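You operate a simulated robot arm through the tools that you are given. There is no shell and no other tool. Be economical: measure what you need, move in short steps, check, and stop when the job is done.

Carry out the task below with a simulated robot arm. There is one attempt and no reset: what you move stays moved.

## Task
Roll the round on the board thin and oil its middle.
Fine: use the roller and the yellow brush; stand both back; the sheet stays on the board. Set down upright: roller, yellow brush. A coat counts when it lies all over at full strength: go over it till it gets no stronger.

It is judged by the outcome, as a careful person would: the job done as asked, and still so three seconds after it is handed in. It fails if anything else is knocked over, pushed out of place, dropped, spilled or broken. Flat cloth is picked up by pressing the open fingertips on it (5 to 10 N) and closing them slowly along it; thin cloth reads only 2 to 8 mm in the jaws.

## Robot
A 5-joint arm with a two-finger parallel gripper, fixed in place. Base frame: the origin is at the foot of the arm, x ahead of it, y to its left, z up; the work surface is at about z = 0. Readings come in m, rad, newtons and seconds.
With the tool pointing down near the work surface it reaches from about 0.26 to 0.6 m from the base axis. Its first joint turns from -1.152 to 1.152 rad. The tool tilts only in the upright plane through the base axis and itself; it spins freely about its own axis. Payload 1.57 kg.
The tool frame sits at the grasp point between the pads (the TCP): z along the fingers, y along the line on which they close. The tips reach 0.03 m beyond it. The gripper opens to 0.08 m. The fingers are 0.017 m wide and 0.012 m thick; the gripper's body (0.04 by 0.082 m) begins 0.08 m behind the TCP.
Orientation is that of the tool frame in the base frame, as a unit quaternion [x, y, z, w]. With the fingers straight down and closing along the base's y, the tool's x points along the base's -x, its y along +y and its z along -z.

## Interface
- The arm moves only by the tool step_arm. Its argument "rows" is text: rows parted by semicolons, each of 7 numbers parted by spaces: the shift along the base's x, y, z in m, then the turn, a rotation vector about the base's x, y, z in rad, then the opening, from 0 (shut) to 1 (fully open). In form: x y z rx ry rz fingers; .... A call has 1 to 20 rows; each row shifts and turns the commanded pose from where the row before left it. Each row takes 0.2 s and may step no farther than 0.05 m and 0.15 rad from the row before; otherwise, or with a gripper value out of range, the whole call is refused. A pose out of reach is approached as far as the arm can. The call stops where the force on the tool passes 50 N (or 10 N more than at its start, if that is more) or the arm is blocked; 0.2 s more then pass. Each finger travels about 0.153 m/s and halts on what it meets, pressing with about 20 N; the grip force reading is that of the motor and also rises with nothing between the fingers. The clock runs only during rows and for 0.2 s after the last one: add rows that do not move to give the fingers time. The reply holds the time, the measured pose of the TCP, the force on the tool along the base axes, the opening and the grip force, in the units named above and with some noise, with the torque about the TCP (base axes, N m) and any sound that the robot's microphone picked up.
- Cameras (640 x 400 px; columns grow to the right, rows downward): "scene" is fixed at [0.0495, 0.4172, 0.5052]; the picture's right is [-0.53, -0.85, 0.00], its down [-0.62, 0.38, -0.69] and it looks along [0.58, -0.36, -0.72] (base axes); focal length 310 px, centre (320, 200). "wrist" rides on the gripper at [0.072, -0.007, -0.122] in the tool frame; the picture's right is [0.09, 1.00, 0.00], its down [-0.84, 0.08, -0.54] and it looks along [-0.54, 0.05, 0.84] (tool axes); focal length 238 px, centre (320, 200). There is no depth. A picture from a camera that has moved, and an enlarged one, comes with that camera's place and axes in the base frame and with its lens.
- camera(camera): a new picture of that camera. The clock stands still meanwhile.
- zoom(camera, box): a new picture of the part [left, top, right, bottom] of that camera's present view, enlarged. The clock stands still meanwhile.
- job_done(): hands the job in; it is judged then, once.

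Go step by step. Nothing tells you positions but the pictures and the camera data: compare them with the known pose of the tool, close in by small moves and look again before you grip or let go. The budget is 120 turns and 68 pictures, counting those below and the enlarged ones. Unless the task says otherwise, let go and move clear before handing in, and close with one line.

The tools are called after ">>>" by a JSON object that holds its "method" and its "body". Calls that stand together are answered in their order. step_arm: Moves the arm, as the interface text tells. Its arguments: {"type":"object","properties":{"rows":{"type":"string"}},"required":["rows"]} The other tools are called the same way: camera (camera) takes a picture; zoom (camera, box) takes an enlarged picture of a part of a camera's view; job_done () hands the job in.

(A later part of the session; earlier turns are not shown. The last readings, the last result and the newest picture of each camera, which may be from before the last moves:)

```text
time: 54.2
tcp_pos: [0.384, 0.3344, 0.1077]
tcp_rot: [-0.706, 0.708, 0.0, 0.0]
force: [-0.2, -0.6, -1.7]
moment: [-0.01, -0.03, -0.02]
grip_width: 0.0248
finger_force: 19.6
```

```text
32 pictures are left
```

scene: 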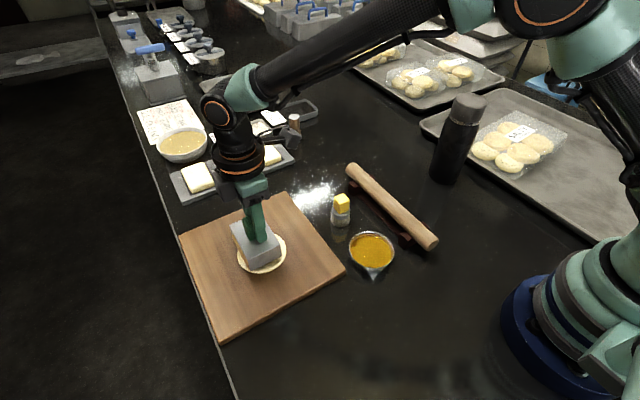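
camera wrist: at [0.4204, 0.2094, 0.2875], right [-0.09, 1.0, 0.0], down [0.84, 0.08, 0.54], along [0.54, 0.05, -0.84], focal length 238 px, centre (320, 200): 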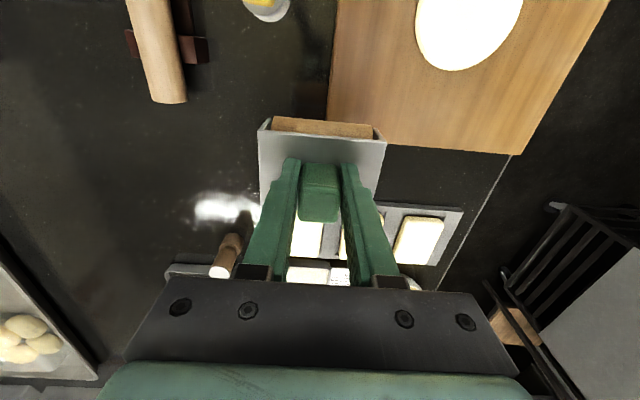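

Rotated cleanly. Now I'll press and roll along y.

>>> {"method": "step_arm", "body": {"rows": "0 0 -0.006 0 0 0 0;0 0 -0.003 0 0 0 0;0 0.012 0 0 0 0 0;0 0.012 0 0 0 0 0;0 0.012 0 0 0 0 0;0 0.012 0 0 0 0 0;0 -0.012 0 0 0 0 0;0 -0.012 0 0 0 0 0;0 -0.012 0 0 0 0 0;0 -0.012 0 0 0 0 0;0 0 0 0 0 0 0"}}

>>> {"method": "step_arm", "body": {"rows": "0 -0.012 0 0 0 0 0;0 -0.012 0 0 0 0 0;0 -0.012 0 0 0 0 0;0 -0.012 0 0 0 0 0;0 -0.012 0 0 0 0 0;0 0 0 0 0 0 0"}}

>>> {"method": "zoom", "body": {"camera": "scene", "box": [190, 160, 350, 300]}}

```text
time: 56.6
tcp_pos: [0.3849, 0.3365, 0.1005]
tcp_rot: [-0.706, 0.708, 0.0, 0.002]
force: [-2.3, -0.8, 27.3]
moment: [-0.1, 0.24, 0.03]
grip_width: 0.0248
finger_force: 19.9
```

```text
time: 58.0
tcp_pos: [0.3846, 0.2771, 0.0992]
tcp_rot: [-0.706, 0.708, 0.0, 0.002]
force: [3.0, 0.3, 17.9]
moment: [0.48, -0.16, -0.06]
grip_width: 0.0247
finger_force: 20.3
```

```text
2.86 times, centred on (270, 230) of scene
camera zoom: at [0.0494, 0.4171, 0.5052], right [-0.53, -0.85, 0.0], down [-0.62, 0.38, -0.69], along [0.58, -0.36, -0.72], focal length 886 px, centre (463, 114)
```

zoom: 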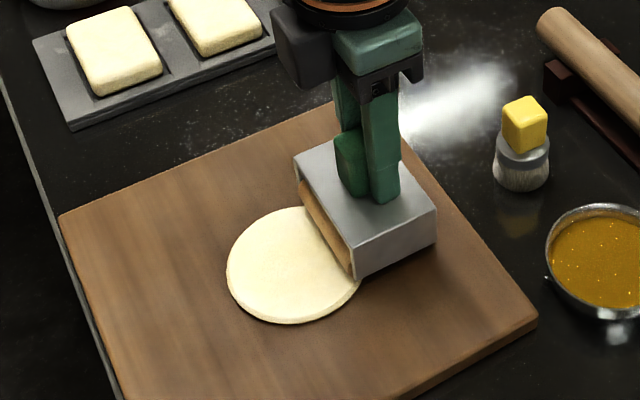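

The size doesn't change in either direction, so the sheet is at its thinnest. I'll lift, turn back and return the roller to its home.

>>> {"method": "step_arm", "body": {"rows": "0 0 0.02 0 0 0 0;0 0 0.04 0 0 0 0;0.024 0 0.01 0 0 -0.15 0;0.022 -0.016 0 0 0 -0.15 0;0.022 -0.025 0 0 0 -0.15 0;0.022 -0.03 0 0 0 -0.15 0;0.022 -0.03 0 0 0 -0.15 0;0 -0.0275 0 0 0 -0.15 0;0 0 0 0 0 -0.15 0;0 0 0 0 0 -0.15 0;0 0 0 0 0 -0.15 0;0 0 0 0 0 -0.15 0;0 0 0 0 0 -0.07 0;0 0 0 0 0 0 0"}}

>>> {"method": "zoom", "body": {"camera": "scene", "box": [190, 160, 350, 300]}}

```text
time: 61.0
tcp_pos: [0.4967, 0.1459, 0.1675]
tcp_rot: [0.002, 1.0, 0.0, 0.001]
force: [0.0, -0.3, -1.8]
moment: [0.01, 0.03, -0.02]
grip_width: 0.0247
finger_force: 20.1
```

```text
2.86 times, centred on (270, 230) of scene
camera zoom: at [0.0495, 0.4172, 0.5052], right [-0.53, -0.85, 0.0], down [-0.62, 0.38, -0.69], along [0.58, -0.36, -0.72], focal length 886 px, centre (463, 114)
```

zoom: 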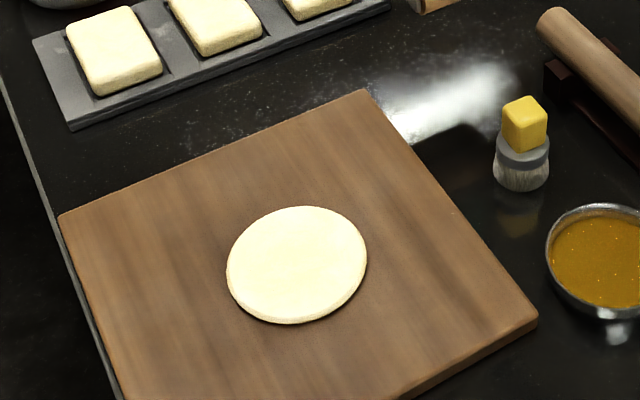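

The sheet's size is unchanged and it hasn't moved. I'll lower the roller to its home spot.

>>> {"method": "step_arm", "body": {"rows": "0 0.0015 -0.03 0 0 0 0;0 0 -0.03 0 0 0 0;0 0 -0.02 0 0 0 0;0 0 -0.008 0 0 0 0;0 0 0 0 0 0 0"}}

>>> {"method": "step_arm", "body": {"rows": "0 0 -0.002 0 0 0 0;0 0 -0.002 0 0 0 0;0 0 0 0 0 0 0"}}

```text
time: 62.2
tcp_pos: [0.4967, 0.1481, 0.0797]
tcp_rot: [0.002, 1.0, 0.0, 0.001]
force: [0.1, -0.3, -3.0]
moment: [0.01, -0.01, 0.01]
grip_width: 0.0251
finger_force: 19.8
```

```text
time: 63.0
tcp_pos: [0.4969, 0.1479, 0.0758]
tcp_rot: [0.001, 1.0, 0.0, 0.001]
force: [-0.5, 0.6, -2.9]
moment: [0.05, 0.01, 0.02]
grip_width: 0.0249
finger_force: 20.3
```

>>> {"method": "step_arm", "body": {"rows": "0 0 -0.0015 0 0 0 0;0 0 0 0 0 0 0"}}

>>> {"method": "step_arm", "body": {"rows": "0 0 -0.0015 0 0 0 0;0 0 0 0 0 0 0"}}

```text
time: 63.6
tcp_pos: [0.497, 0.1483, 0.075]
tcp_rot: [0.002, 1.0, 0.001, 0.0]
force: [0.0, 0.0, 0.1]
moment: [-0.06, 0.03, 0.0]
grip_width: 0.0249
finger_force: 20.3
```

```text
time: 64.2
tcp_pos: [0.4968, 0.1486, 0.0732]
tcp_rot: [0.001, 1.0, 0.002, 0.002]
force: [1.1, -4.4, 12.9]
moment: [-0.2, 0.18, 0.04]
grip_width: 0.0249
finger_force: 19.7
```

It's standing on the counter. I'll let go and rise.

>>> {"method": "step_arm", "body": {"rows": "0 0 0.001 0 0 0 0.1;0 0 0 0 0 0 0.35;0 0 0 0 0 0 0.55;0 0 0 0 0 0 0.6;0 0 0.02 0 0 0 0.6;0 0 0.03 0 0 0 0.6;0 0 0.04 0 0 0 0.6;-0.04 0 0.02 0 0 0 0.8;-0.04 0 0 0 0 0 1;-0.04 0 0 0 0 0 1;0 0 0 0 0 0 1"}}

>>> {"method": "camera", "body": {"camera": "wrist"}}

>>> {"method": "zoom", "body": {"camera": "scene", "box": [260, 140, 420, 280]}}

```text
time: 66.6
tcp_pos: [0.3759, 0.1482, 0.1851]
tcp_rot: [0.001, 1.0, 0.001, 0.001]
force: [-0.8, 0.4, 0.2]
moment: [0.01, -0.01, 0.02]
grip_width: 0.0799
finger_force: 0.1
```

```text
29 pictures are left
camera wrist: at [0.3028, 0.1429, 0.3069], right [-0.09, 1.0, 0.0], down [0.84, 0.08, 0.54], along [0.54, 0.05, -0.84], focal length 238 px, centre (320, 200)
```

wrist: 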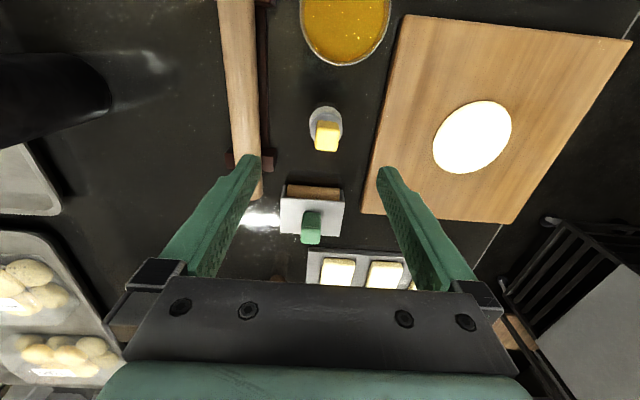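

```text
2.86 times, centred on (340, 210) of scene
camera zoom: at [0.0495, 0.4171, 0.5052], right [-0.53, -0.85, 0.0], down [-0.62, 0.38, -0.69], along [0.58, -0.36, -0.72], focal length 886 px, centre (263, 171)
```

zoom: 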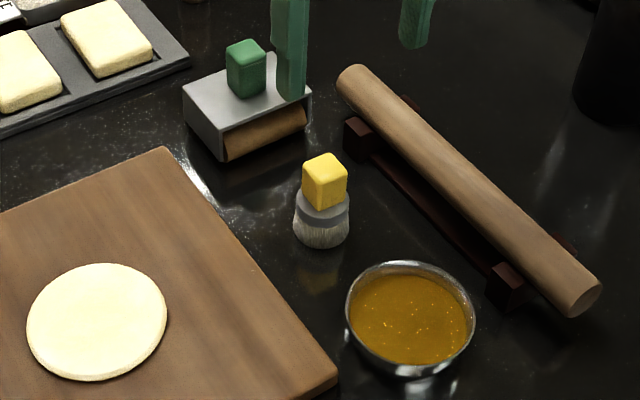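

The roller is back home and upright. The brush's yellow grip is near (0.375, 0.16) with its top at about z 0.078. I'll move above it and look.

>>> {"method": "step_arm", "body": {"rows": "0 0.0105 -0.025 0 0 0 1;0 0 -0.025 0 0 0 1;0 0 0 0 0 0 1"}}

>>> {"method": "zoom", "body": {"camera": "wrist", "box": [220, 80, 420, 205]}}

>>> {"method": "zoom", "body": {"camera": "scene", "box": [300, 150, 400, 240]}}

```text
time: 67.4
tcp_pos: [0.3761, 0.1591, 0.1354]
tcp_rot: [0.001, 1.0, 0.001, 0.001]
force: [1.2, -0.6, -0.4]
moment: [-0.02, -0.01, -0.02]
grip_width: 0.0801
finger_force: 0.0
```

```text
3.20 times, centred on (320, 142) of wrist
camera zoom: at [0.3026, 0.153, 0.2566], right [-0.09, 1.0, 0.0], down [0.84, 0.08, 0.54], along [0.54, 0.05, -0.84], focal length 763 px, centre (320, 384)
```

zoom: 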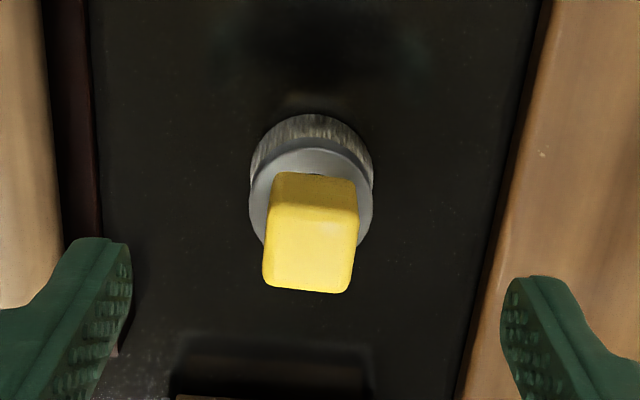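

```text
4.44 times, centred on (350, 195) of scene
camera zoom: at [0.0495, 0.4172, 0.5052], right [-0.53, -0.85, 0.0], down [-0.62, 0.38, -0.69], along [0.58, -0.36, -0.72], focal length 1378 px, centre (187, 222)
```

zoom: 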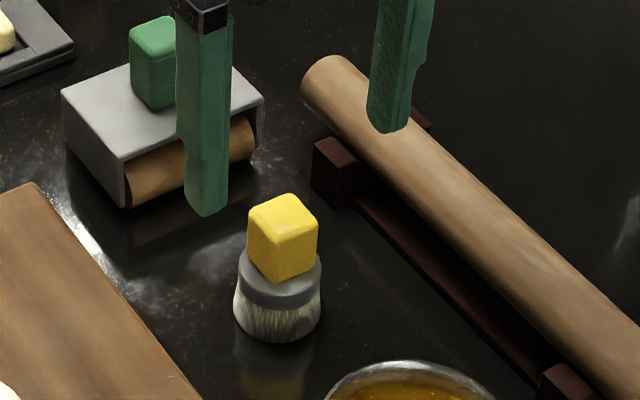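

The cube grip is about 23 mm square, centred near (0.378, 0.159), z 0.051 to 0.078, with the metal ferrule below it. I'll go down with the tips just above the ferrule, close, and test-lift gently.

>>> {"method": "step_arm", "body": {"rows": "0.002 0 -0.02 0 0 0 1;0 0 -0.02 0 0 0 0.8;0 0 -0.0135 0 0 0 0.6;0 0 0 0 0 0 0.4;0 0 0 0 0 0 0.35;0 0 0 0 0 0 0.35"}}

>>> {"method": "zoom", "body": {"camera": "scene", "box": [300, 150, 400, 240]}}

>>> {"method": "zoom", "body": {"camera": "wrist", "box": [220, 80, 420, 205]}}

```text
time: 68.8
tcp_pos: [0.3777, 0.1593, 0.0811]
tcp_rot: [0.002, 1.0, 0.0, 0.001]
force: [0.3, -0.4, 0.2]
moment: [0.01, 0.01, 0.01]
grip_width: 0.0282
finger_force: 0.0
```

```text
4.44 times, centred on (350, 195) of scene
camera zoom: at [0.0495, 0.4172, 0.5052], right [-0.53, -0.85, 0.0], down [-0.62, 0.38, -0.69], along [0.58, -0.36, -0.72], focal length 1378 px, centre (187, 222)
```

zoom: 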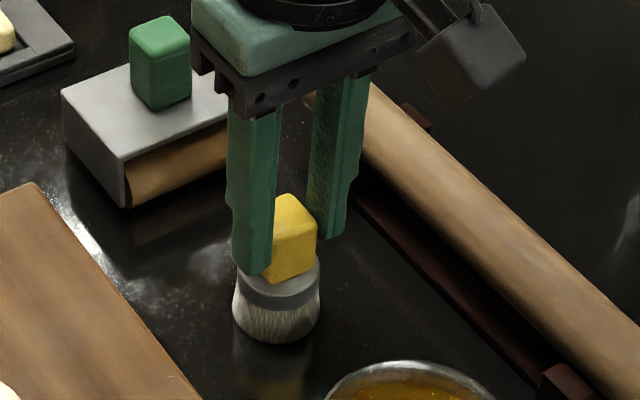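

```text
3.20 times, centred on (320, 142) of wrist
camera zoom: at [0.3051, 0.1533, 0.2027], right [-0.09, 1.0, 0.0], down [0.84, 0.08, 0.54], along [0.54, 0.05, -0.84], focal length 763 px, centre (320, 384)
```

zoom: 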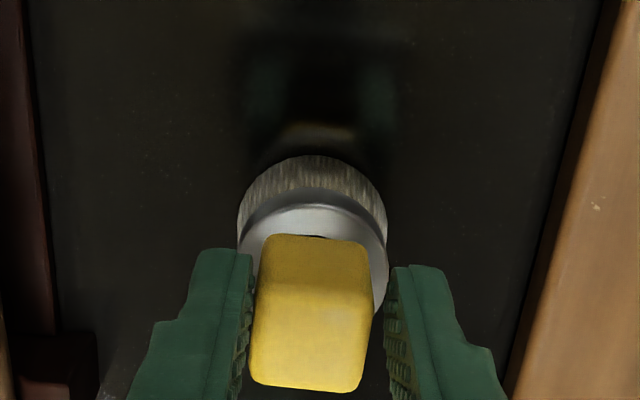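

Well centred. With the fingers this close I can feel for the ferrule, so I'll lower a little more.

>>> {"method": "step_arm", "body": {"rows": "0 0 -0.003 0 0 0 0.35;0 0 0 0 0 0 0.35"}}

>>> {"method": "step_arm", "body": {"rows": "0 0 -0.002 0 0 0 0.35;0 0 0 0 0 0 0.35"}}

>>> {"method": "step_arm", "body": {"rows": "0 0 -0.002 0 0 0 0.35;0 0 0 0 0 0 0.35"}}

```text
time: 69.4
tcp_pos: [0.3787, 0.1582, 0.0793]
tcp_rot: [0.001, 1.0, 0.0, 0.001]
force: [-0.7, 0.2, -0.8]
moment: [-0.06, -0.01, -0.01]
grip_width: 0.0283
finger_force: 0.2
```

```text
time: 70.0
tcp_pos: [0.3775, 0.159, 0.0762]
tcp_rot: [0.001, 1.0, 0.0, 0.001]
force: [0.6, 0.2, -0.3]
moment: [0.05, -0.02, 0.0]
grip_width: 0.0281
finger_force: 0.0
```

```text
time: 70.6
tcp_pos: [0.3779, 0.1586, 0.0735]
tcp_rot: [0.001, 1.0, 0.0, 0.002]
force: [0.0, 0.1, 0.2]
moment: [-0.01, -0.02, -0.01]
grip_width: 0.0281
finger_force: 0.1
```

>>> {"method": "step_arm", "body": {"rows": "0 0 -0.002 0 0 0 0.35;0 0 0 0 0 0 0.35"}}

>>> {"method": "step_arm", "body": {"rows": "0 0 -0.0015 0 0 0 0.35;0 0 0 0 0 0 0.35"}}

>>> {"method": "zoom", "body": {"camera": "scene", "box": [300, 150, 400, 240]}}

```text
time: 71.2
tcp_pos: [0.378, 0.1585, 0.0723]
tcp_rot: [0.0, 1.0, 0.0, 0.001]
force: [1.1, 0.0, 0.8]
moment: [0.01, 0.0, -0.01]
grip_width: 0.028
finger_force: 0.0
```

```text
time: 71.8
tcp_pos: [0.3782, 0.1587, 0.0708]
tcp_rot: [0.001, 1.0, 0.0, 0.001]
force: [0.4, 0.4, 0.1]
moment: [-0.02, 0.0, -0.02]
grip_width: 0.0281
finger_force: 0.0
```

```text
4.44 times, centred on (350, 195) of scene
camera zoom: at [0.0495, 0.4172, 0.5052], right [-0.53, -0.85, 0.0], down [-0.62, 0.38, -0.69], along [0.58, -0.36, -0.72], focal length 1378 px, centre (187, 222)
```

zoom: 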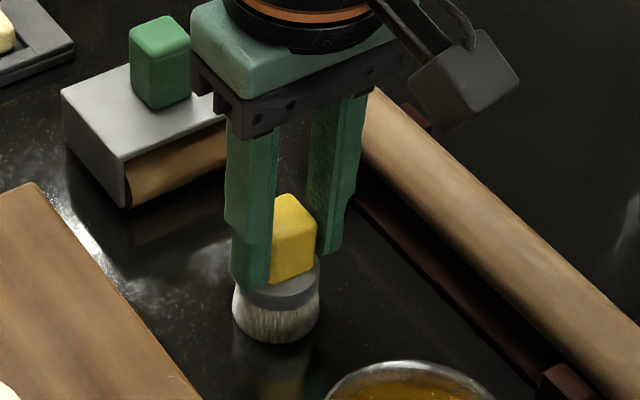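

Still no contact, so the ferrule top is around 0.04 and this is a deep enough grip. Closing and test-lifting.

>>> {"method": "step_arm", "body": {"rows": "0 0 0 0 0 0 0.2;0 0 0 0 0 0 0;0 0 0 0 0 0 0;0 0 0.004 0 0 0 0;0 0 0.006 0 0 0 0;0 0 0.01 0 0 0 0;0 0 0 0 0 0 0"}}

>>> {"method": "zoom", "body": {"camera": "scene", "box": [300, 150, 400, 240]}}

```text
time: 73.4
tcp_pos: [0.3789, 0.1588, 0.0906]
tcp_rot: [0.001, 1.0, 0.0, 0.001]
force: [-0.2, 0.0, -0.1]
moment: [0.01, 0.0, -0.03]
grip_width: 0.024
finger_force: 19.9
```

```text
4.44 times, centred on (350, 195) of scene
camera zoom: at [0.0495, 0.4172, 0.5052], right [-0.53, -0.85, 0.0], down [-0.62, 0.38, -0.69], along [0.58, -0.36, -0.72], focal length 1378 px, centre (187, 222)
```

zoom: 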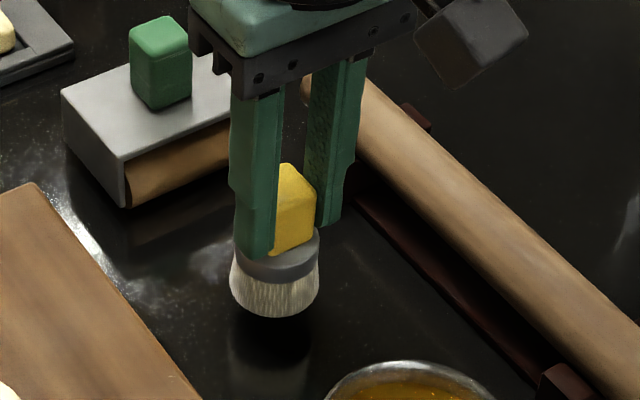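

The brush is held (home TCP (0.3785, 0.1588, 0.0706)). The bowl is centred near (0.271, 0.167); I'll raise and move above it.

>>> {"method": "step_arm", "body": {"rows": "0 0 0.025 0 0 0 0;0 0 0.03 0 0 0 0;-0.036 0.003 0 0 0 0 0;-0.036 0.003 0 0 0 0 0;-0.035 0.002 0 0 0 0 0;0 0 0 0 0 0 0"}}

>>> {"method": "zoom", "body": {"camera": "scene", "box": [300, 170, 440, 290]}}

>>> {"method": "zoom", "body": {"camera": "wrist", "box": [200, 20, 440, 200]}}

```text
time: 74.8
tcp_pos: [0.2697, 0.1674, 0.1456]
tcp_rot: [0.002, 1.0, 0.001, 0.001]
force: [-0.1, -0.6, -1.1]
moment: [-0.01, 0.03, -0.03]
grip_width: 0.0241
finger_force: 20.2
```

```text
3.33 times, centred on (370, 230) of scene
camera zoom: at [0.0495, 0.4172, 0.5052], right [-0.53, -0.85, 0.0], down [-0.62, 0.38, -0.69], along [0.58, -0.36, -0.72], focal length 1034 px, centre (153, 100)
```

zoom: 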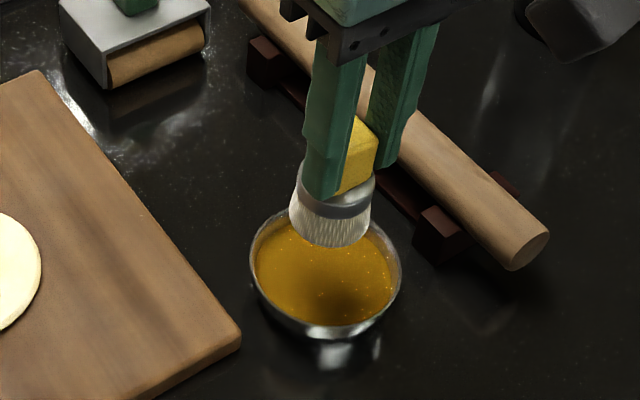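

```text
2.22 times, centred on (320, 110) of wrist
camera zoom: at [0.1975, 0.1615, 0.2669], right [-0.09, 1.0, 0.0], down [0.84, 0.08, 0.54], along [0.54, 0.05, -0.84], focal length 530 px, centre (320, 400)
```

zoom: 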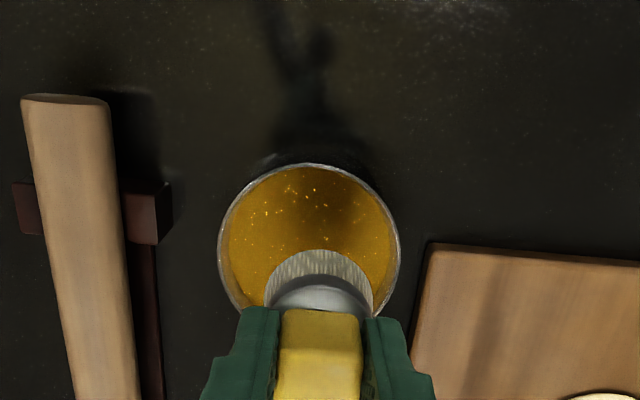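

It's centred well over the bowl. I'll dip slowly.

>>> {"method": "step_arm", "body": {"rows": "0 -0.0015 -0.02 0 0 0 0;0 0 -0.015 0 0 0 0;0 0 -0.01 0 0 0 0;0 0 0 0 0 0 0"}}

>>> {"method": "step_arm", "body": {"rows": "0 0 -0.005 0 0 0 0;0 0 -0.004 0 0 0 0;0 0 0 0 0 0 0"}}

>>> {"method": "zoom", "body": {"camera": "scene", "box": [300, 170, 440, 290]}}

```text
time: 75.8
tcp_pos: [0.2708, 0.1654, 0.0989]
tcp_rot: [0.001, 1.0, 0.0, 0.001]
force: [1.0, -0.1, -0.9]
moment: [0.01, -0.01, 0.0]
grip_width: 0.0241
finger_force: 19.8
```

```text
time: 76.6
tcp_pos: [0.2721, 0.1666, 0.0905]
tcp_rot: [0.001, 1.0, 0.002, 0.0]
force: [-0.3, -0.6, -0.6]
moment: [-0.01, 0.02, -0.01]
grip_width: 0.0241
finger_force: 19.7
```

```text
3.33 times, centred on (370, 230) of scene
camera zoom: at [0.0495, 0.4172, 0.5052], right [-0.53, -0.85, 0.0], down [-0.62, 0.38, -0.69], along [0.58, -0.36, -0.72], focal length 1034 px, centre (153, 100)
```

zoom: 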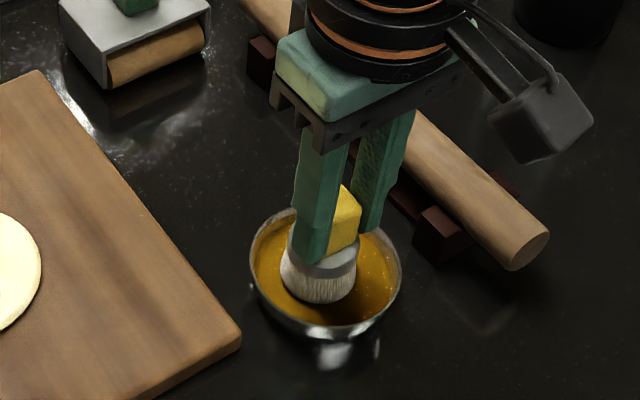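

The bristles are just at the oil. I'll dip a bit further and hold.

>>> {"method": "step_arm", "body": {"rows": "0 0 -0.004 0 0 0 0;0 0 -0.003 0 0 0 0;0 0 0 0 0 0 0;0 0 0 0 0 0 0"}}

>>> {"method": "zoom", "body": {"camera": "scene", "box": [300, 170, 440, 290]}}

```text
time: 77.6
tcp_pos: [0.2732, 0.166, 0.0846]
tcp_rot: [0.002, 1.0, 0.002, 0.002]
force: [-0.6, -0.1, 18.1]
moment: [-0.04, -0.03, -0.03]
grip_width: 0.0239
finger_force: 20.0
```

```text
3.33 times, centred on (370, 230) of scene
camera zoom: at [0.0495, 0.4171, 0.5052], right [-0.53, -0.85, 0.0], down [-0.62, 0.38, -0.69], along [0.58, -0.36, -0.72], focal length 1034 px, centre (153, 100)
```

zoom: 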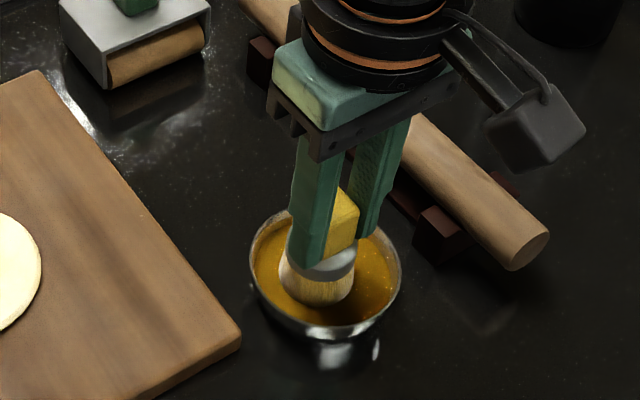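

The bristles are loaded; I touched the bowl's floor lightly. I'll raise, pause above the oil so it doesn't drip, and check.

>>> {"method": "step_arm", "body": {"rows": "0 0 0.004 0 0 0 0;0 0 0.006 0 0 0 0;0 0 0.01 0 0 0 0;0 0 0.01 0 0 0 0;0 0 0 0 0 0 0;0 0 0 0 0 0 0;0 0 0 0 0 0 0;0 0 0 0 0 0 0;0 0 0 0 0 0 0;0 0 0.02 0 0 0 0;0 0 0.01 0 0 0 0;0 0 0 0 0 0 0"}}

>>> {"method": "zoom", "body": {"camera": "scene", "box": [300, 170, 440, 290]}}

```text
time: 80.2
tcp_pos: [0.271, 0.1653, 0.1449]
tcp_rot: [0.001, 1.0, 0.001, 0.001]
force: [-0.7, 0.0, -0.7]
moment: [0.01, 0.0, -0.01]
grip_width: 0.024
finger_force: 20.1
```

```text
3.33 times, centred on (370, 230) of scene
camera zoom: at [0.0495, 0.4172, 0.5052], right [-0.53, -0.85, 0.0], down [-0.62, 0.38, -0.69], along [0.58, -0.36, -0.72], focal length 1034 px, centre (153, 100)
```

zoom: 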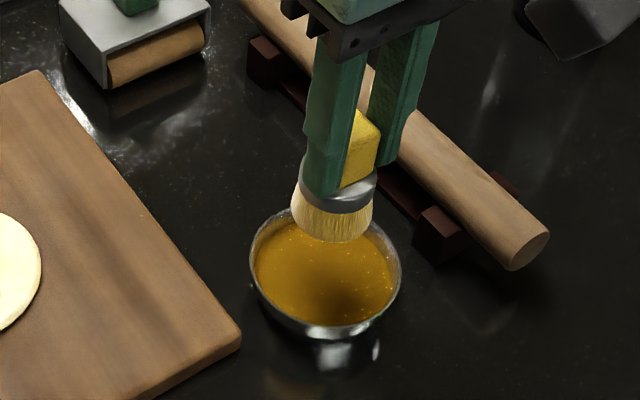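

The brush is loaded and not dripping. I'll carry it over the sheet's middle, near (0.382, 0.335).

>>> {"method": "step_arm", "body": {"rows": "0.0222 0.034 0 0 0 0 0;0.0222 0.034 0 0 0 0 0;0.0222 0.034 0 0 0 0 0;0.0222 0.034 0 0 0 0 0;0.0222 0.034 0 0 0 0 0;0 0 -0.025 0 0 0 0;0 0 -0.012 0 0 0 0;0 0 0 0 0 0 0"}}

>>> {"method": "zoom", "body": {"camera": "wrist", "box": [200, 20, 440, 200]}}

>>> {"method": "zoom", "body": {"camera": "scene", "box": [190, 160, 350, 300]}}

```text
time: 82.0
tcp_pos: [0.3832, 0.3355, 0.1081]
tcp_rot: [0.001, 1.0, 0.001, 0.001]
force: [-0.3, -0.4, 0.2]
moment: [0.02, -0.04, -0.01]
grip_width: 0.0239
finger_force: 19.9
```

```text
2.22 times, centred on (320, 110) of wrist
camera zoom: at [0.3098, 0.3309, 0.2288], right [-0.09, 1.0, 0.0], down [0.84, 0.08, 0.54], along [0.54, 0.05, -0.84], focal length 530 px, centre (320, 400)
```

zoom: 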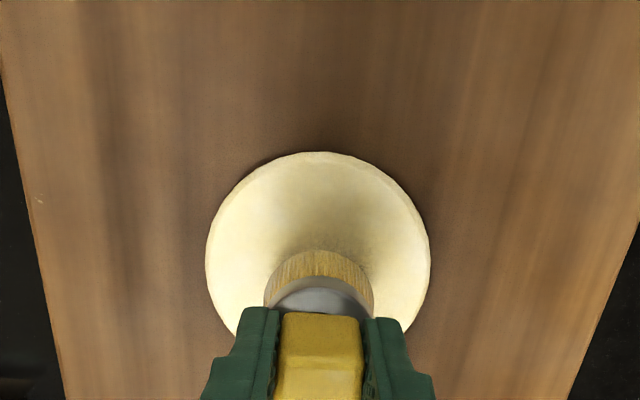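

```text
2.86 times, centred on (270, 230) of scene
camera zoom: at [0.0495, 0.4172, 0.5052], right [-0.53, -0.85, 0.0], down [-0.62, 0.38, -0.69], along [0.58, -0.36, -0.72], focal length 886 px, centre (463, 114)
```

zoom: 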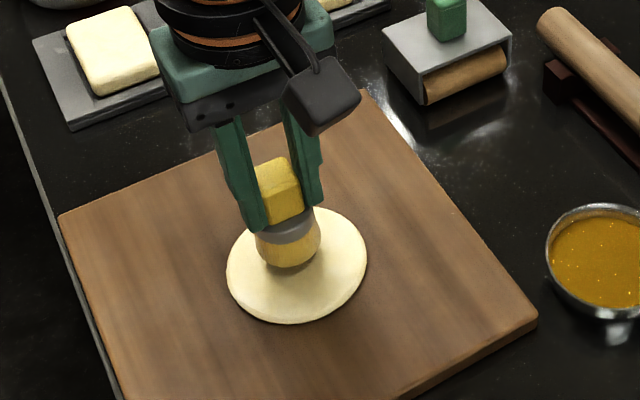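

Centred. Lowering to a light touch.

>>> {"method": "step_arm", "body": {"rows": "0 0 -0.006 0 0 0 0;0 0 -0.003 0 0 0 0;0 0 0 0 0 0 0"}}

>>> {"method": "step_arm", "body": {"rows": "0 0 -0.002 0 0 0 0;0 0 0 0 0 0 0"}}

```text
time: 82.8
tcp_pos: [0.3821, 0.3363, 0.0986]
tcp_rot: [0.0, 1.0, 0.001, 0.001]
force: [-0.4, -0.2, -0.5]
moment: [-0.01, -0.01, -0.04]
grip_width: 0.0241
finger_force: 20.5
```

```text
time: 83.4
tcp_pos: [0.3825, 0.3361, 0.0959]
tcp_rot: [0.001, 1.0, 0.001, 0.001]
force: [0.7, 0.4, -0.3]
moment: [-0.03, 0.0, 0.01]
grip_width: 0.0239
finger_force: 19.8
```

>>> {"method": "step_arm", "body": {"rows": "0 0 -0.0015 0 0 0 0;0 0 0 0 0 0 0"}}

>>> {"method": "step_arm", "body": {"rows": "0 0 -0.0015 0 0 0 0;0 0 0 0 0 0 0"}}

>>> {"method": "zoom", "body": {"camera": "scene", "box": [210, 190, 320, 290]}}

```text
time: 84.0
tcp_pos: [0.3816, 0.3364, 0.0951]
tcp_rot: [0.001, 1.0, 0.001, 0.0]
force: [0.1, -0.7, 0.5]
moment: [-0.02, -0.01, -0.01]
grip_width: 0.0242
finger_force: 19.3
```

```text
time: 84.6
tcp_pos: [0.3811, 0.3353, 0.0935]
tcp_rot: [0.001, 1.0, 0.001, 0.0]
force: [-0.2, -0.6, -0.7]
moment: [0.0, -0.01, 0.0]
grip_width: 0.0242
finger_force: 20.0
```

```text
4.00 times, centred on (265, 240) of scene
camera zoom: at [0.0495, 0.4172, 0.5052], right [-0.53, -0.85, 0.0], down [-0.62, 0.38, -0.69], along [0.58, -0.36, -0.72], focal length 1240 px, centre (540, 40)
```

zoom: 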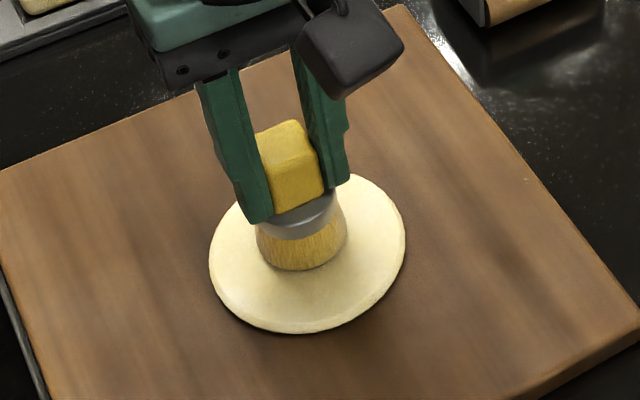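

>>> {"method": "step_arm", "body": {"rows": "0 0 -0.0015 0 0 0 0;0 0 0 0 0 0 0"}}

>>> {"method": "step_arm", "body": {"rows": "0 0 -0.0015 0 0 0 0;0 0 0 0 0 0 0"}}

```text
time: 85.2
tcp_pos: [0.3825, 0.3359, 0.0918]
tcp_rot: [0.001, 1.0, 0.001, 0.001]
force: [0.6, 0.5, -0.7]
moment: [0.02, 0.01, 0.0]
grip_width: 0.0242
finger_force: 20.0
```

```text
time: 85.8
tcp_pos: [0.3821, 0.3357, 0.0911]
tcp_rot: [0.001, 1.0, 0.0, 0.001]
force: [-3.8, -3.5, 11.0]
moment: [-0.16, 0.09, -0.02]
grip_width: 0.0243
finger_force: 20.0
```

Contact at about 11 N. I'll ease off slightly and brush over the middle in a small circle and cross strokes.

>>> {"method": "step_arm", "body": {"rows": "0.008 0 0.0005 0 0 0 0;0.007 0 0 0 0 0 0;-0.0044 0.0106 0 0 0 0 0;-0.0106 0.0044 0 0 0 0 0;-0.0106 -0.0044 0 0 0 0 0;-0.0044 -0.0106 0 0 0 0 0;0.0044 -0.0106 0 0 0 0 0;0.0106 -0.0044 0 0 0 0 0;0.0106 0.0044 0 0 0 0 0;0.0044 0.0106 0 0 0 0 0;-0.01 0 0 0 0 0 0;-0.01 0 0 0 0 0 0;-0.01 0 0 0 0 0 0;0.015 0.015 0 0 0 0 0;0 -0.01 0 0 0 0 0;0 -0.01 0 0 0 0 0;0 -0.01 0 0 0 0 0;0 0.015 0 0 0 0 0;0 0 0 0 0 0 0"}}

>>> {"method": "step_arm", "body": {"rows": "0 0 0.015 0 0 0 0;0 0 0.03 0 0 0 0;0.04 -0.03 0.01 0 0 0 0;0.03 -0.03 0 0 0 0 0;0 0 0 0 0 0 0"}}

>>> {"method": "zoom", "body": {"camera": "scene", "box": [210, 190, 320, 290]}}

```text
time: 89.8
tcp_pos: [0.3822, 0.3353, 0.0903]
tcp_rot: [0.001, 1.0, -0.001, -0.001]
force: [-0.2, -2.6, 5.1]
moment: [-0.18, -0.15, -0.08]
grip_width: 0.0242
finger_force: 19.8
```

```text
refused: row 3 steps farther than a row can; nothing moved
```

```text
4.00 times, centred on (265, 240) of scene
camera zoom: at [0.0495, 0.4171, 0.5052], right [-0.53, -0.85, 0.0], down [-0.62, 0.38, -0.69], along [0.58, -0.36, -0.72], focal length 1240 px, centre (540, 40)
```

zoom: 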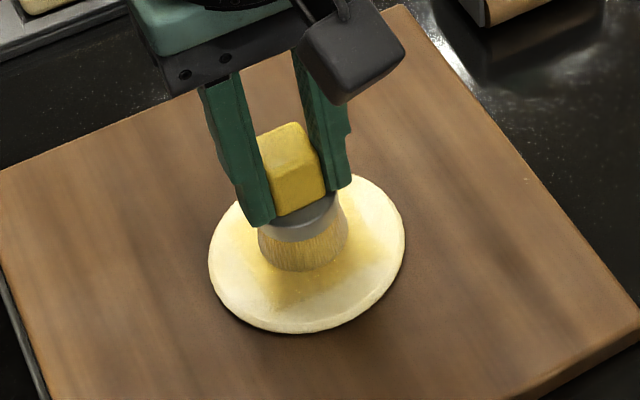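

Oil is laying down. One more round of strokes, then I'll lift away and look.

>>> {"method": "step_arm", "body": {"rows": "0 0.008 0 0 0 0 0;0.0106 0.0026 0 0 0 0 0;0.005 -0.0106 0 0 0 0 0;-0.005 -0.0106 0 0 0 0 0;-0.0106 -0.005 0 0 0 0 0;-0.0106 0.005 0 0 0 0 0;-0.005 0.0106 0 0 0 0 0;0.005 0.0106 0 0 0 0 0;0.0106 0 0 0 0 0 0;0.0053 -0.0106 0 0 0 0 0;-0.006 0 0 0 0 0 0;0 0 0.015 0 0 0 0;0 0 0.03 0 0 0 0;0.035 -0.03 0.01 0 0 0 0;0.03 -0.03 0 0 0 0 0;0 0 0 0 0 0 0"}}

>>> {"method": "zoom", "body": {"camera": "scene", "box": [210, 190, 320, 290]}}

```text
time: 93.2
tcp_pos: [0.4475, 0.2755, 0.1472]
tcp_rot: [0.001, 1.0, 0.0, 0.001]
force: [0.0, 0.0, -0.5]
moment: [0.01, 0.01, 0.0]
grip_width: 0.0242
finger_force: 20.3
```

```text
4.00 times, centred on (265, 240) of scene
camera zoom: at [0.0495, 0.4171, 0.5052], right [-0.53, -0.85, 0.0], down [-0.62, 0.38, -0.69], along [0.58, -0.36, -0.72], focal length 1240 px, centre (540, 40)
```

zoom: 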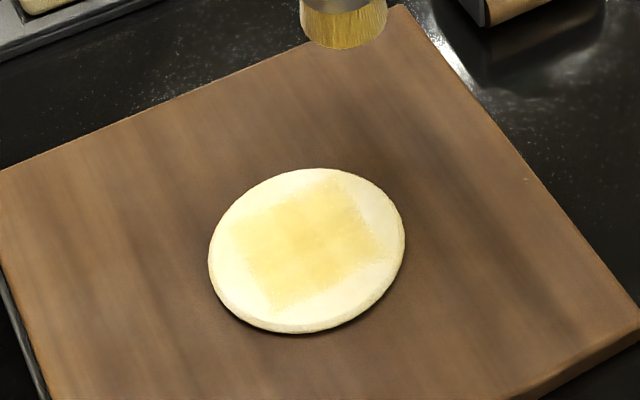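

The oil shows as a faint patch over the middle and needs to be stronger. I'll reload the brush.

>>> {"method": "step_arm", "body": {"rows": "-0.036 -0.022 0 0 0 0 0;-0.036 -0.022 0 0 0 0 0;-0.036 -0.022 0 0 0 0 0;-0.036 -0.022 0 0 0 0 0;-0.0325 -0.022 0 0 0 0 0;0 0 -0.03 0 0 0 0;0 0 -0.02 0 0 0 0;0 0 -0.008 0 0 0 0;0 0 -0.003 0 0 0 0;0 0 0 0 0 0 0;0 0 0 0 0 0 0;0 0 0 0 0 0 0"}}

>>> {"method": "zoom", "body": {"camera": "scene", "box": [300, 170, 440, 290]}}

```text
time: 95.8
tcp_pos: [0.2701, 0.1661, 0.0857]
tcp_rot: [0.001, 1.0, 0.001, 0.001]
force: [-1.0, -0.8, -0.5]
moment: [-0.02, 0.01, -0.01]
grip_width: 0.0241
finger_force: 20.3
```

```text
3.33 times, centred on (370, 230) of scene
camera zoom: at [0.0495, 0.4172, 0.5052], right [-0.53, -0.85, 0.0], down [-0.62, 0.38, -0.69], along [0.58, -0.36, -0.72], focal length 1034 px, centre (153, 100)
```

zoom: 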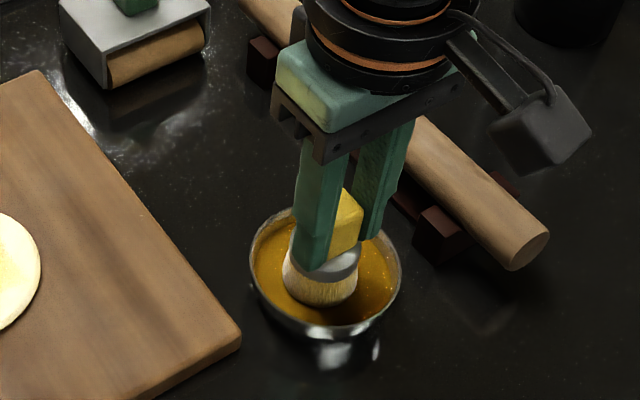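

I'll dip slightly deeper, dwell, lift, pause, and carry back to the sheet.

>>> {"method": "step_arm", "body": {"rows": "0 0 -0.0015 0 0 0 0;0 0 0 0 0 0 0;0 0 0 0 0 0 0;0 0 0.01 0 0 0 0;0 0 0.02 0 0 0 0;0 0 0 0 0 0 0;0 0 0 0 0 0 0;0 0 0 0 0 0 0;0 0 0 0 0 0 0;0 0 0.03 0 0 0 0;0.0222 0.034 0 0 0 0 0;0.0222 0.034 0 0 0 0 0;0.0222 0.034 0 0 0 0 0;0.0222 0.034 0 0 0 0 0;0.0222 0.034 0 0 0 0 0;0 0 -0.03 0 0 0 0;0 0 -0.015 0 0 0 0;0 0 0 0 0 0 0"}}

>>> {"method": "zoom", "body": {"camera": "scene", "box": [210, 190, 320, 290]}}

```text
time: 99.6
tcp_pos: [0.3826, 0.3367, 0.0989]
tcp_rot: [0.001, 1.0, 0.001, 0.001]
force: [-0.2, 0.1, -0.6]
moment: [0.02, -0.04, -0.03]
grip_width: 0.0242
finger_force: 20.3
```

```text
4.00 times, centred on (265, 240) of scene
camera zoom: at [0.0495, 0.4172, 0.5052], right [-0.53, -0.85, 0.0], down [-0.62, 0.38, -0.69], along [0.58, -0.36, -0.72], focal length 1240 px, centre (540, 40)
```

zoom: 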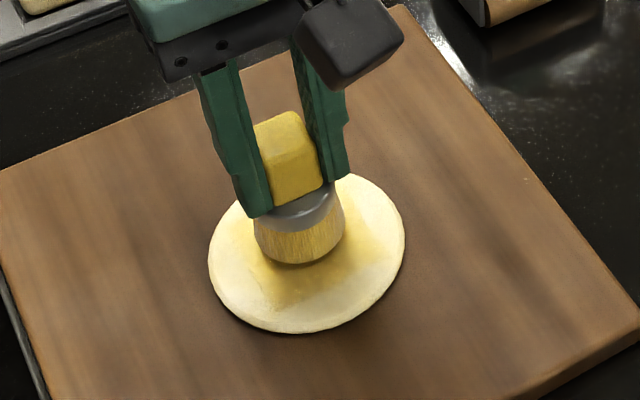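

Loaded again. I'll lower and brush a full raster over the middle.

>>> {"method": "step_arm", "body": {"rows": "0 0 -0.006 0 0 0 0;0 0 -0.0022 0 0 0 0;-0.008 -0.008 0 0 0 0 0;-0.008 -0.008 0 0 0 0 0;0.011 0 0 0 0 0 0;0.011 0 0 0 0 0 0;0.01 0 0 0 0 0 0;0 0.008 0 0 0 0 0;-0.011 0 0 0 0 0 0;-0.011 0 0 0 0 0 0;-0.01 0 0 0 0 0 0;0 0.008 0 0 0 0 0;0.011 0 0 0 0 0 0;0.011 0 0 0 0 0 0;0.01 0 0 0 0 0 0;0 0.008 0 0 0 0 0;-0.011 0 0 0 0 0 0;-0.011 0 0 0 0 0 0;-0.01 0 0 0 0 0 0;0 0 0 0 0 0 0"}}

>>> {"method": "step_arm", "body": {"rows": "0 0.008 0 0 0 0 0;0.011 0 0 0 0 0 0;0.011 0 0 0 0 0 0;0.01 0 0 0 0 0 0;0 -0.011 0 0 0 0 0;0 -0.011 0 0 0 0 0;0 -0.01 0 0 0 0 0;-0.01 0 0 0 0 0 0;0 0.011 0 0 0 0 0;0 0.011 0 0 0 0 0;0 0.01 0 0 0 0 0;-0.011 0 0 0 0 0 0;0 -0.011 0 0 0 0 0;0 -0.011 0 0 0 0 0;0 -0.01 0 0 0 0 0;-0.011 0 0 0 0 0 0;0 0.011 0 0 0 0 0;0 0.011 0 0 0 0 0;0 0.01 0 0 0 0 0;0 0 0 0 0 0 0"}}

>>> {"method": "step_arm", "body": {"rows": "0 0 0.015 0 0 0 0;0 0 0.03 0 0 0 0;0.04 -0.03 0 0 0 0 0;0.04 -0.03 0.01 0 0 0 0;0 -0.015 0 0 0 0 0;0 0 0 0 0 0 0"}}

>>> {"method": "zoom", "body": {"camera": "scene", "box": [210, 190, 320, 290]}}

```text
time: 103.8
tcp_pos: [0.3644, 0.3437, 0.09]
tcp_rot: [0.001, 1.0, 0.002, 0.001]
force: [0.2, -0.2, 1.3]
moment: [-0.02, -0.09, 0.02]
grip_width: 0.0238
finger_force: 19.9
```

```text
time: 108.0
tcp_pos: [0.3662, 0.3525, 0.091]
tcp_rot: [0.001, 1.0, 0.002, 0.001]
force: [-0.4, -0.8, 2.3]
moment: [-0.01, -0.01, 0.0]
grip_width: 0.0241
finger_force: 20.4
```

```text
refused: row 4 steps farther than a row can; nothing moved
```

```text
4.00 times, centred on (265, 240) of scene
camera zoom: at [0.0495, 0.4172, 0.5052], right [-0.53, -0.85, 0.0], down [-0.62, 0.38, -0.69], along [0.58, -0.36, -0.72], focal length 1240 px, centre (540, 40)
```

zoom: 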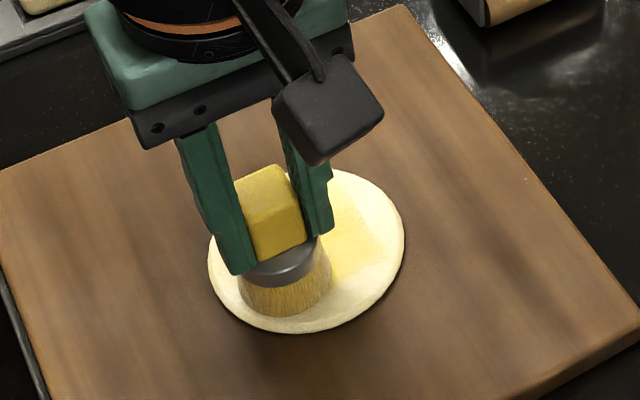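

I'll lift away towards the bowl, reload, and look at the coat from there.

>>> {"method": "step_arm", "body": {"rows": "0 0 0.015 0 0 0 0;0 0 0.04 0 0 0 0;-0.019 -0.0374 0 0 0 0 0;-0.019 -0.0374 0 0 0 0 0;-0.019 -0.0374 0 0 0 0 0;-0.019 -0.0374 0 0 0 0 0;-0.019 -0.0374 0 0 0 0 0;0 0 -0.03 0 0 0 0;0 0 -0.02 0 0 0 0;0 0 -0.008 0 0 0 0;0 0 -0.002 0 0 0 0;0 0 -0.001 0 0 0 0;0 0 0 0 0 0 0;0 0 0 0 0 0 0"}}

>>> {"method": "zoom", "body": {"camera": "scene", "box": [210, 190, 320, 290]}}

```text
time: 111.0
tcp_pos: [0.2701, 0.1652, 0.0843]
tcp_rot: [0.002, 1.0, 0.0, 0.001]
force: [-0.2, -0.4, -1.0]
moment: [0.02, 0.01, 0.0]
grip_width: 0.0241
finger_force: 19.6
```

```text
4.00 times, centred on (265, 240) of scene
camera zoom: at [0.0495, 0.4172, 0.5052], right [-0.53, -0.85, 0.0], down [-0.62, 0.38, -0.69], along [0.58, -0.36, -0.72], focal length 1240 px, centre (540, 40)
```

zoom: 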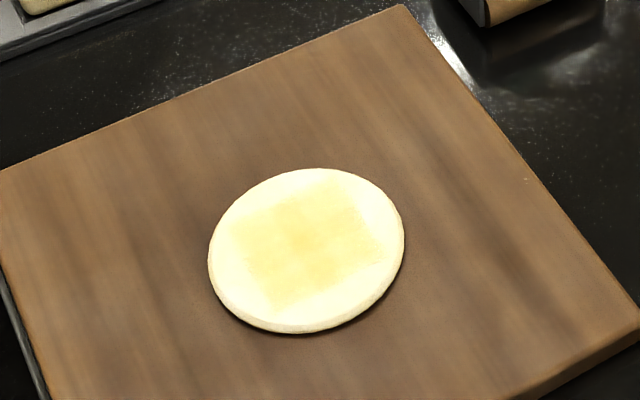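

The oil patch is a square in the middle of the sheet; the centre is stronger than its borders. I'll lift, return, and work the border and corners.

>>> {"method": "step_arm", "body": {"rows": "0 0 0.01 0 0 0 0;0 0 0.02 0 0 0 0;0 0 0 0 0 0 0;0 0 0 0 0 0 0;0 0 0 0 0 0 0;0 0 0 0 0 0 0;0 0 0.03 0 0 0 0;0.0222 0.034 0 0 0 0 0;0.0222 0.034 0 0 0 0 0;0.0222 0.034 0 0 0 0 0;0.0222 0.034 0 0 0 0 0;0.0222 0.034 0 0 0 0 0;-0.02 -0.02 -0.025 0 0 0 0;0 0 -0.02 0 0 0 0;0 0 -0.0075 0 0 0 0;0 0 0 0 0 0 0"}}

>>> {"method": "step_arm", "body": {"rows": "0.01 0 0 0 0 0 0;0.01 0 0 0 0 0 0;0.01 0 0 0 0 0 0;0.01 0 0 0 0 0 0;0 0.01 0 0 0 0 0;0 0.01 0 0 0 0 0;0 0.01 0 0 0 0 0;0 0.01 0 0 0 0 0;-0.01 0 0 0 0 0 0;-0.01 0 0 0 0 0 0;-0.01 0 0 0 0 0 0;-0.01 0 0 0 0 0 0;0 -0.01 0 0 0 0 0;0 -0.01 0 0 0 0 0;0 -0.01 0 0 0 0 0;0 -0.01 0 0 0 0 0;0 0 0 0 0 0 0"}}

>>> {"method": "step_arm", "body": {"rows": "0.01 0 0 0 0 0 0;0.01 0 0 0 0 0 0;0.01 0 0 0 0 0 0;0.01 0 0 0 0 0 0;0 0.01 0 0 0 0 0;0 0.01 0 0 0 0 0;0 0.01 0 0 0 0 0;0 0.01 0 0 0 0 0;-0.01 0 0 0 0 0 0;-0.01 0 0 0 0 0 0;-0.01 0 0 0 0 0 0;-0.01 0 0 0 0 0 0;0 -0.01 0 0 0 0 0;0 -0.01 0 0 0 0 0;0 -0.01 0 0 0 0 0;0 -0.01 0 0 0 0 0;0 0 0 0 0 0 0"}}

>>> {"method": "step_arm", "body": {"rows": "0 0 0.015 0 0 0 0;0 0 0.04 0 0 0 0;-0.0182 -0.03 0 0 0 0 0;-0.0182 -0.03 0 0 0 0 0;-0.0182 -0.03 0 0 0 0 0;-0.0182 -0.03 0 0 0 0 0;-0.0182 -0.03 0 0 0 0 0;0 0 0 0 0 0 0"}}

>>> {"method": "zoom", "body": {"camera": "scene", "box": [210, 190, 320, 290]}}

```text
time: 114.4
tcp_pos: [0.3623, 0.3143, 0.091]
tcp_rot: [0.001, 1.0, 0.001, 0.001]
force: [0.0, 0.2, -0.6]
moment: [0.03, 0.0, 0.02]
grip_width: 0.0243
finger_force: 20.5
```

```text
time: 118.0
tcp_pos: [0.3606, 0.3135, 0.0922]
tcp_rot: [0.0, 1.0, 0.001, 0.001]
force: [0.3, -0.2, -1.0]
moment: [0.0, 0.02, 0.0]
grip_width: 0.0241
finger_force: 20.2
```

```text
time: 121.6
tcp_pos: [0.3611, 0.3149, 0.0925]
tcp_rot: [0.0, 1.0, 0.001, 0.001]
force: [-0.1, -0.6, 0.0]
moment: [0.02, -0.01, 0.04]
grip_width: 0.0238
finger_force: 20.0
```

```text
time: 123.4
tcp_pos: [0.2711, 0.1642, 0.1461]
tcp_rot: [0.001, 1.0, 0.001, 0.001]
force: [0.2, -0.5, 0.1]
moment: [0.0, -0.03, 0.03]
grip_width: 0.0241
finger_force: 19.4
```

```text
4.00 times, centred on (265, 240) of scene
camera zoom: at [0.0495, 0.4171, 0.5052], right [-0.53, -0.85, 0.0], down [-0.62, 0.38, -0.69], along [0.58, -0.36, -0.72], focal length 1240 px, centre (540, 40)
```

zoom: 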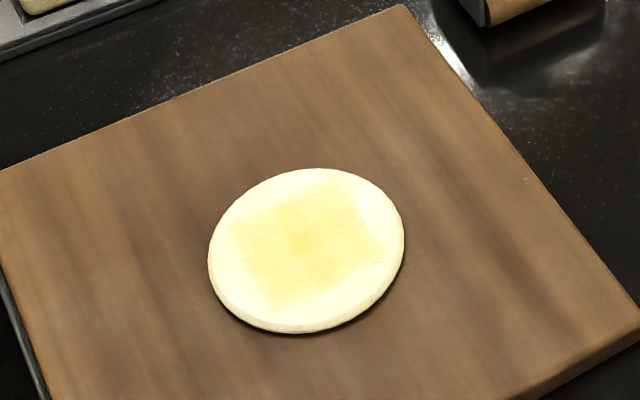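

That pass was likely too light, riding at about 0.092. I'll reload and repeat a bit lower with more pressure.

>>> {"method": "step_arm", "body": {"rows": "0 0.001 -0.03 0 0 0 0;0 0 -0.02 0 0 0 0;0 0 -0.01 0 0 0 0;0 0 -0.002 0 0 0 0;0 0 0 0 0 0 0;0 0 0 0 0 0 0;0 0 0.01 0 0 0 0;0 0 0.02 0 0 0 0;0 0 0 0 0 0 0;0 0 0 0 0 0 0;0 0 0 0 0 0 0;0 0 0.03 0 0 0 0;0.0222 0.034 0 0 0 0 0;0.0222 0.034 0 0 0 0 0;0.0222 0.034 0 0 0 0 0;0.0222 0.034 0 0 0 0 0;0.0222 0.034 0 0 0 0 0;-0.017 -0.017 -0.025 0 0 0 0;0 0 -0.02 0 0 0 0;0 0 0 0 0 0 0"}}

>>> {"method": "step_arm", "body": {"rows": "0 0 -0.007 0 0 0 0;0 0 -0.002 0 0 0 0;0 0 0 0 0 0 0"}}

```text
time: 127.6
tcp_pos: [0.3674, 0.3195, 0.1]
tcp_rot: [0.001, 1.0, 0.0, 0.001]
force: [0.5, -0.3, -0.1]
moment: [-0.02, -0.02, 0.01]
grip_width: 0.0242
finger_force: 20.7
```

```text
time: 128.4
tcp_pos: [0.3648, 0.3198, 0.0914]
tcp_rot: [0.001, 1.0, 0.0, 0.001]
force: [-1.1, -0.6, 0.1]
moment: [0.0, 0.0, -0.04]
grip_width: 0.0238
finger_force: 19.8
```

>>> {"method": "step_arm", "body": {"rows": "0 0 -0.0015 0 0 0 0;0 0 0 0 0 0 0"}}

>>> {"method": "step_arm", "body": {"rows": "0.011 0 0 0 0 0 0;0.011 0 0 0 0 0 0;0.012 0 0 0 0 0 0;0 0.011 0 0 0 0 0;0 0.011 0 0 0 0 0;0 0.012 0 0 0 0 0;-0.011 0 0 0 0 0 0;-0.011 0 0 0 0 0 0;-0.012 0 0 0 0 0 0;0 -0.011 0 0 0 0 0;0 -0.011 0 0 0 0 0;0 0 0 0 0 0 0"}}

>>> {"method": "step_arm", "body": {"rows": "0 -0.012 0 0 0 0 0;0.011 0 0 0 0 0 0;0.011 0 0 0 0 0 0;0.012 0 0 0 0 0 0;0 0.011 0 0 0 0 0;0 0.011 0 0 0 0 0;0 0.012 0 0 0 0 0;-0.011 0 0 0 0 0 0;-0.011 0 0 0 0 0 0;-0.012 0 0 0 0 0 0;0 -0.011 0 0 0 0 0;0 -0.011 0 0 0 0 0;0 0 0 0 0 0 0"}}

>>> {"method": "step_arm", "body": {"rows": "0 0 0.015 0 0 0 0;0 0 0.04 0 0 0 0;-0.0188 -0.0318 0 0 0 0 0;-0.0188 -0.0318 0 0 0 0 0;-0.0188 -0.0318 0 0 0 0 0;-0.0188 -0.0318 0 0 0 0 0;-0.0188 -0.0318 0 0 0 0 0;0 0 0 0 0 0 0"}}

>>> {"method": "zoom", "body": {"camera": "scene", "box": [230, 210, 300, 280]}}

```text
time: 129.0
tcp_pos: [0.3643, 0.3197, 0.0905]
tcp_rot: [0.001, 1.0, 0.001, 0.001]
force: [-1.0, -1.8, 4.5]
moment: [-0.08, 0.0, -0.01]
grip_width: 0.0241
finger_force: 19.9
```

```text
time: 131.6
tcp_pos: [0.3642, 0.331, 0.0894]
tcp_rot: [0.001, 1.0, 0.0, 0.001]
force: [-0.1, 4.0, 6.2]
moment: [0.15, -0.05, 0.04]
grip_width: 0.024
finger_force: 19.9
```

```text
time: 134.4
tcp_pos: [0.3653, 0.3303, 0.0907]
tcp_rot: [0.0, 1.0, 0.0, 0.0]
force: [-1.6, 3.2, 8.2]
moment: [0.19, -0.02, 0.04]
grip_width: 0.0242
finger_force: 19.5
```

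```text
time: 136.2
tcp_pos: [0.2686, 0.172, 0.1431]
tcp_rot: [0.001, 1.0, 0.001, 0.001]
force: [-0.4, -0.5, -0.7]
moment: [0.02, 0.03, 0.01]
grip_width: 0.0244
finger_force: 19.8
```

```text
5.71 times, centred on (265, 245) of scene
camera zoom: at [0.0495, 0.4171, 0.5052], right [-0.53, -0.85, 0.0], down [-0.62, 0.38, -0.69], along [0.58, -0.36, -0.72], focal length 1772 px, centre (634, -57)
```

zoom: 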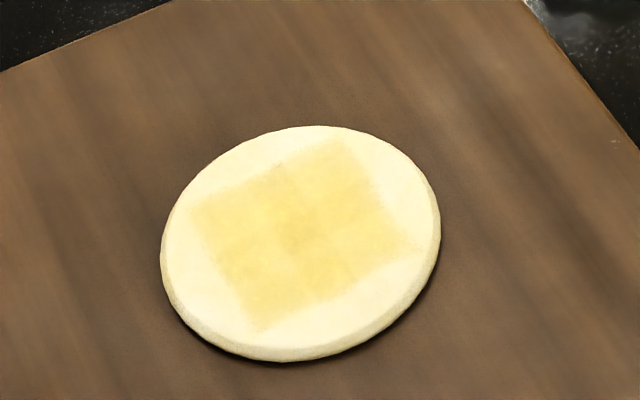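

The patch is nearly uniform now; the nearest and right corners look slightly weaker. One more loaded pass should confirm that it gets no stronger.

>>> {"method": "step_arm", "body": {"rows": "0.0015 -0.006 -0.03 0 0 0 0;0 0 -0.02 0 0 0 0;0 0 -0.008 0 0 0 0;0 0 -0.001 0 0 0 0;0 0 0 0 0 0 0;0 0 0 0 0 0 0;0 0 0.009 0 0 0 0;0 0 0.02 0 0 0 0;0 0 0 0 0 0 0;0 0 0 0 0 0 0;0 0 0 0 0 0 0;0 0 0.03 0 0 0 0;0.0186 0.0302 0 0 0 0 0;0.0186 0.0302 0 0 0 0 0;0.0186 0.0302 0 0 0 0 0;0.0186 0.0302 0 0 0 0 0;0.0186 0.0302 0 0 0 0 0;0 0 -0.03 0 0 0 0;0 0 -0.015 0 0 0 0;0 0 0 0 0 0 0"}}

>>> {"method": "step_arm", "body": {"rows": "0 0 -0.006 0 0 0 0;0 0 -0.002 0 0 0 0;0 0 0 0 0 0 0"}}

```text
time: 140.4
tcp_pos: [0.3643, 0.3176, 0.0988]
tcp_rot: [0.002, 1.0, 0.001, 0.001]
force: [0.7, -0.5, -0.2]
moment: [0.0, 0.03, -0.02]
grip_width: 0.024
finger_force: 19.8
```

```text
time: 141.2
tcp_pos: [0.3653, 0.3167, 0.091]
tcp_rot: [0.001, 1.0, 0.001, 0.001]
force: [0.0, -0.5, -0.4]
moment: [0.01, 0.0, 0.0]
grip_width: 0.0241
finger_force: 19.7
```

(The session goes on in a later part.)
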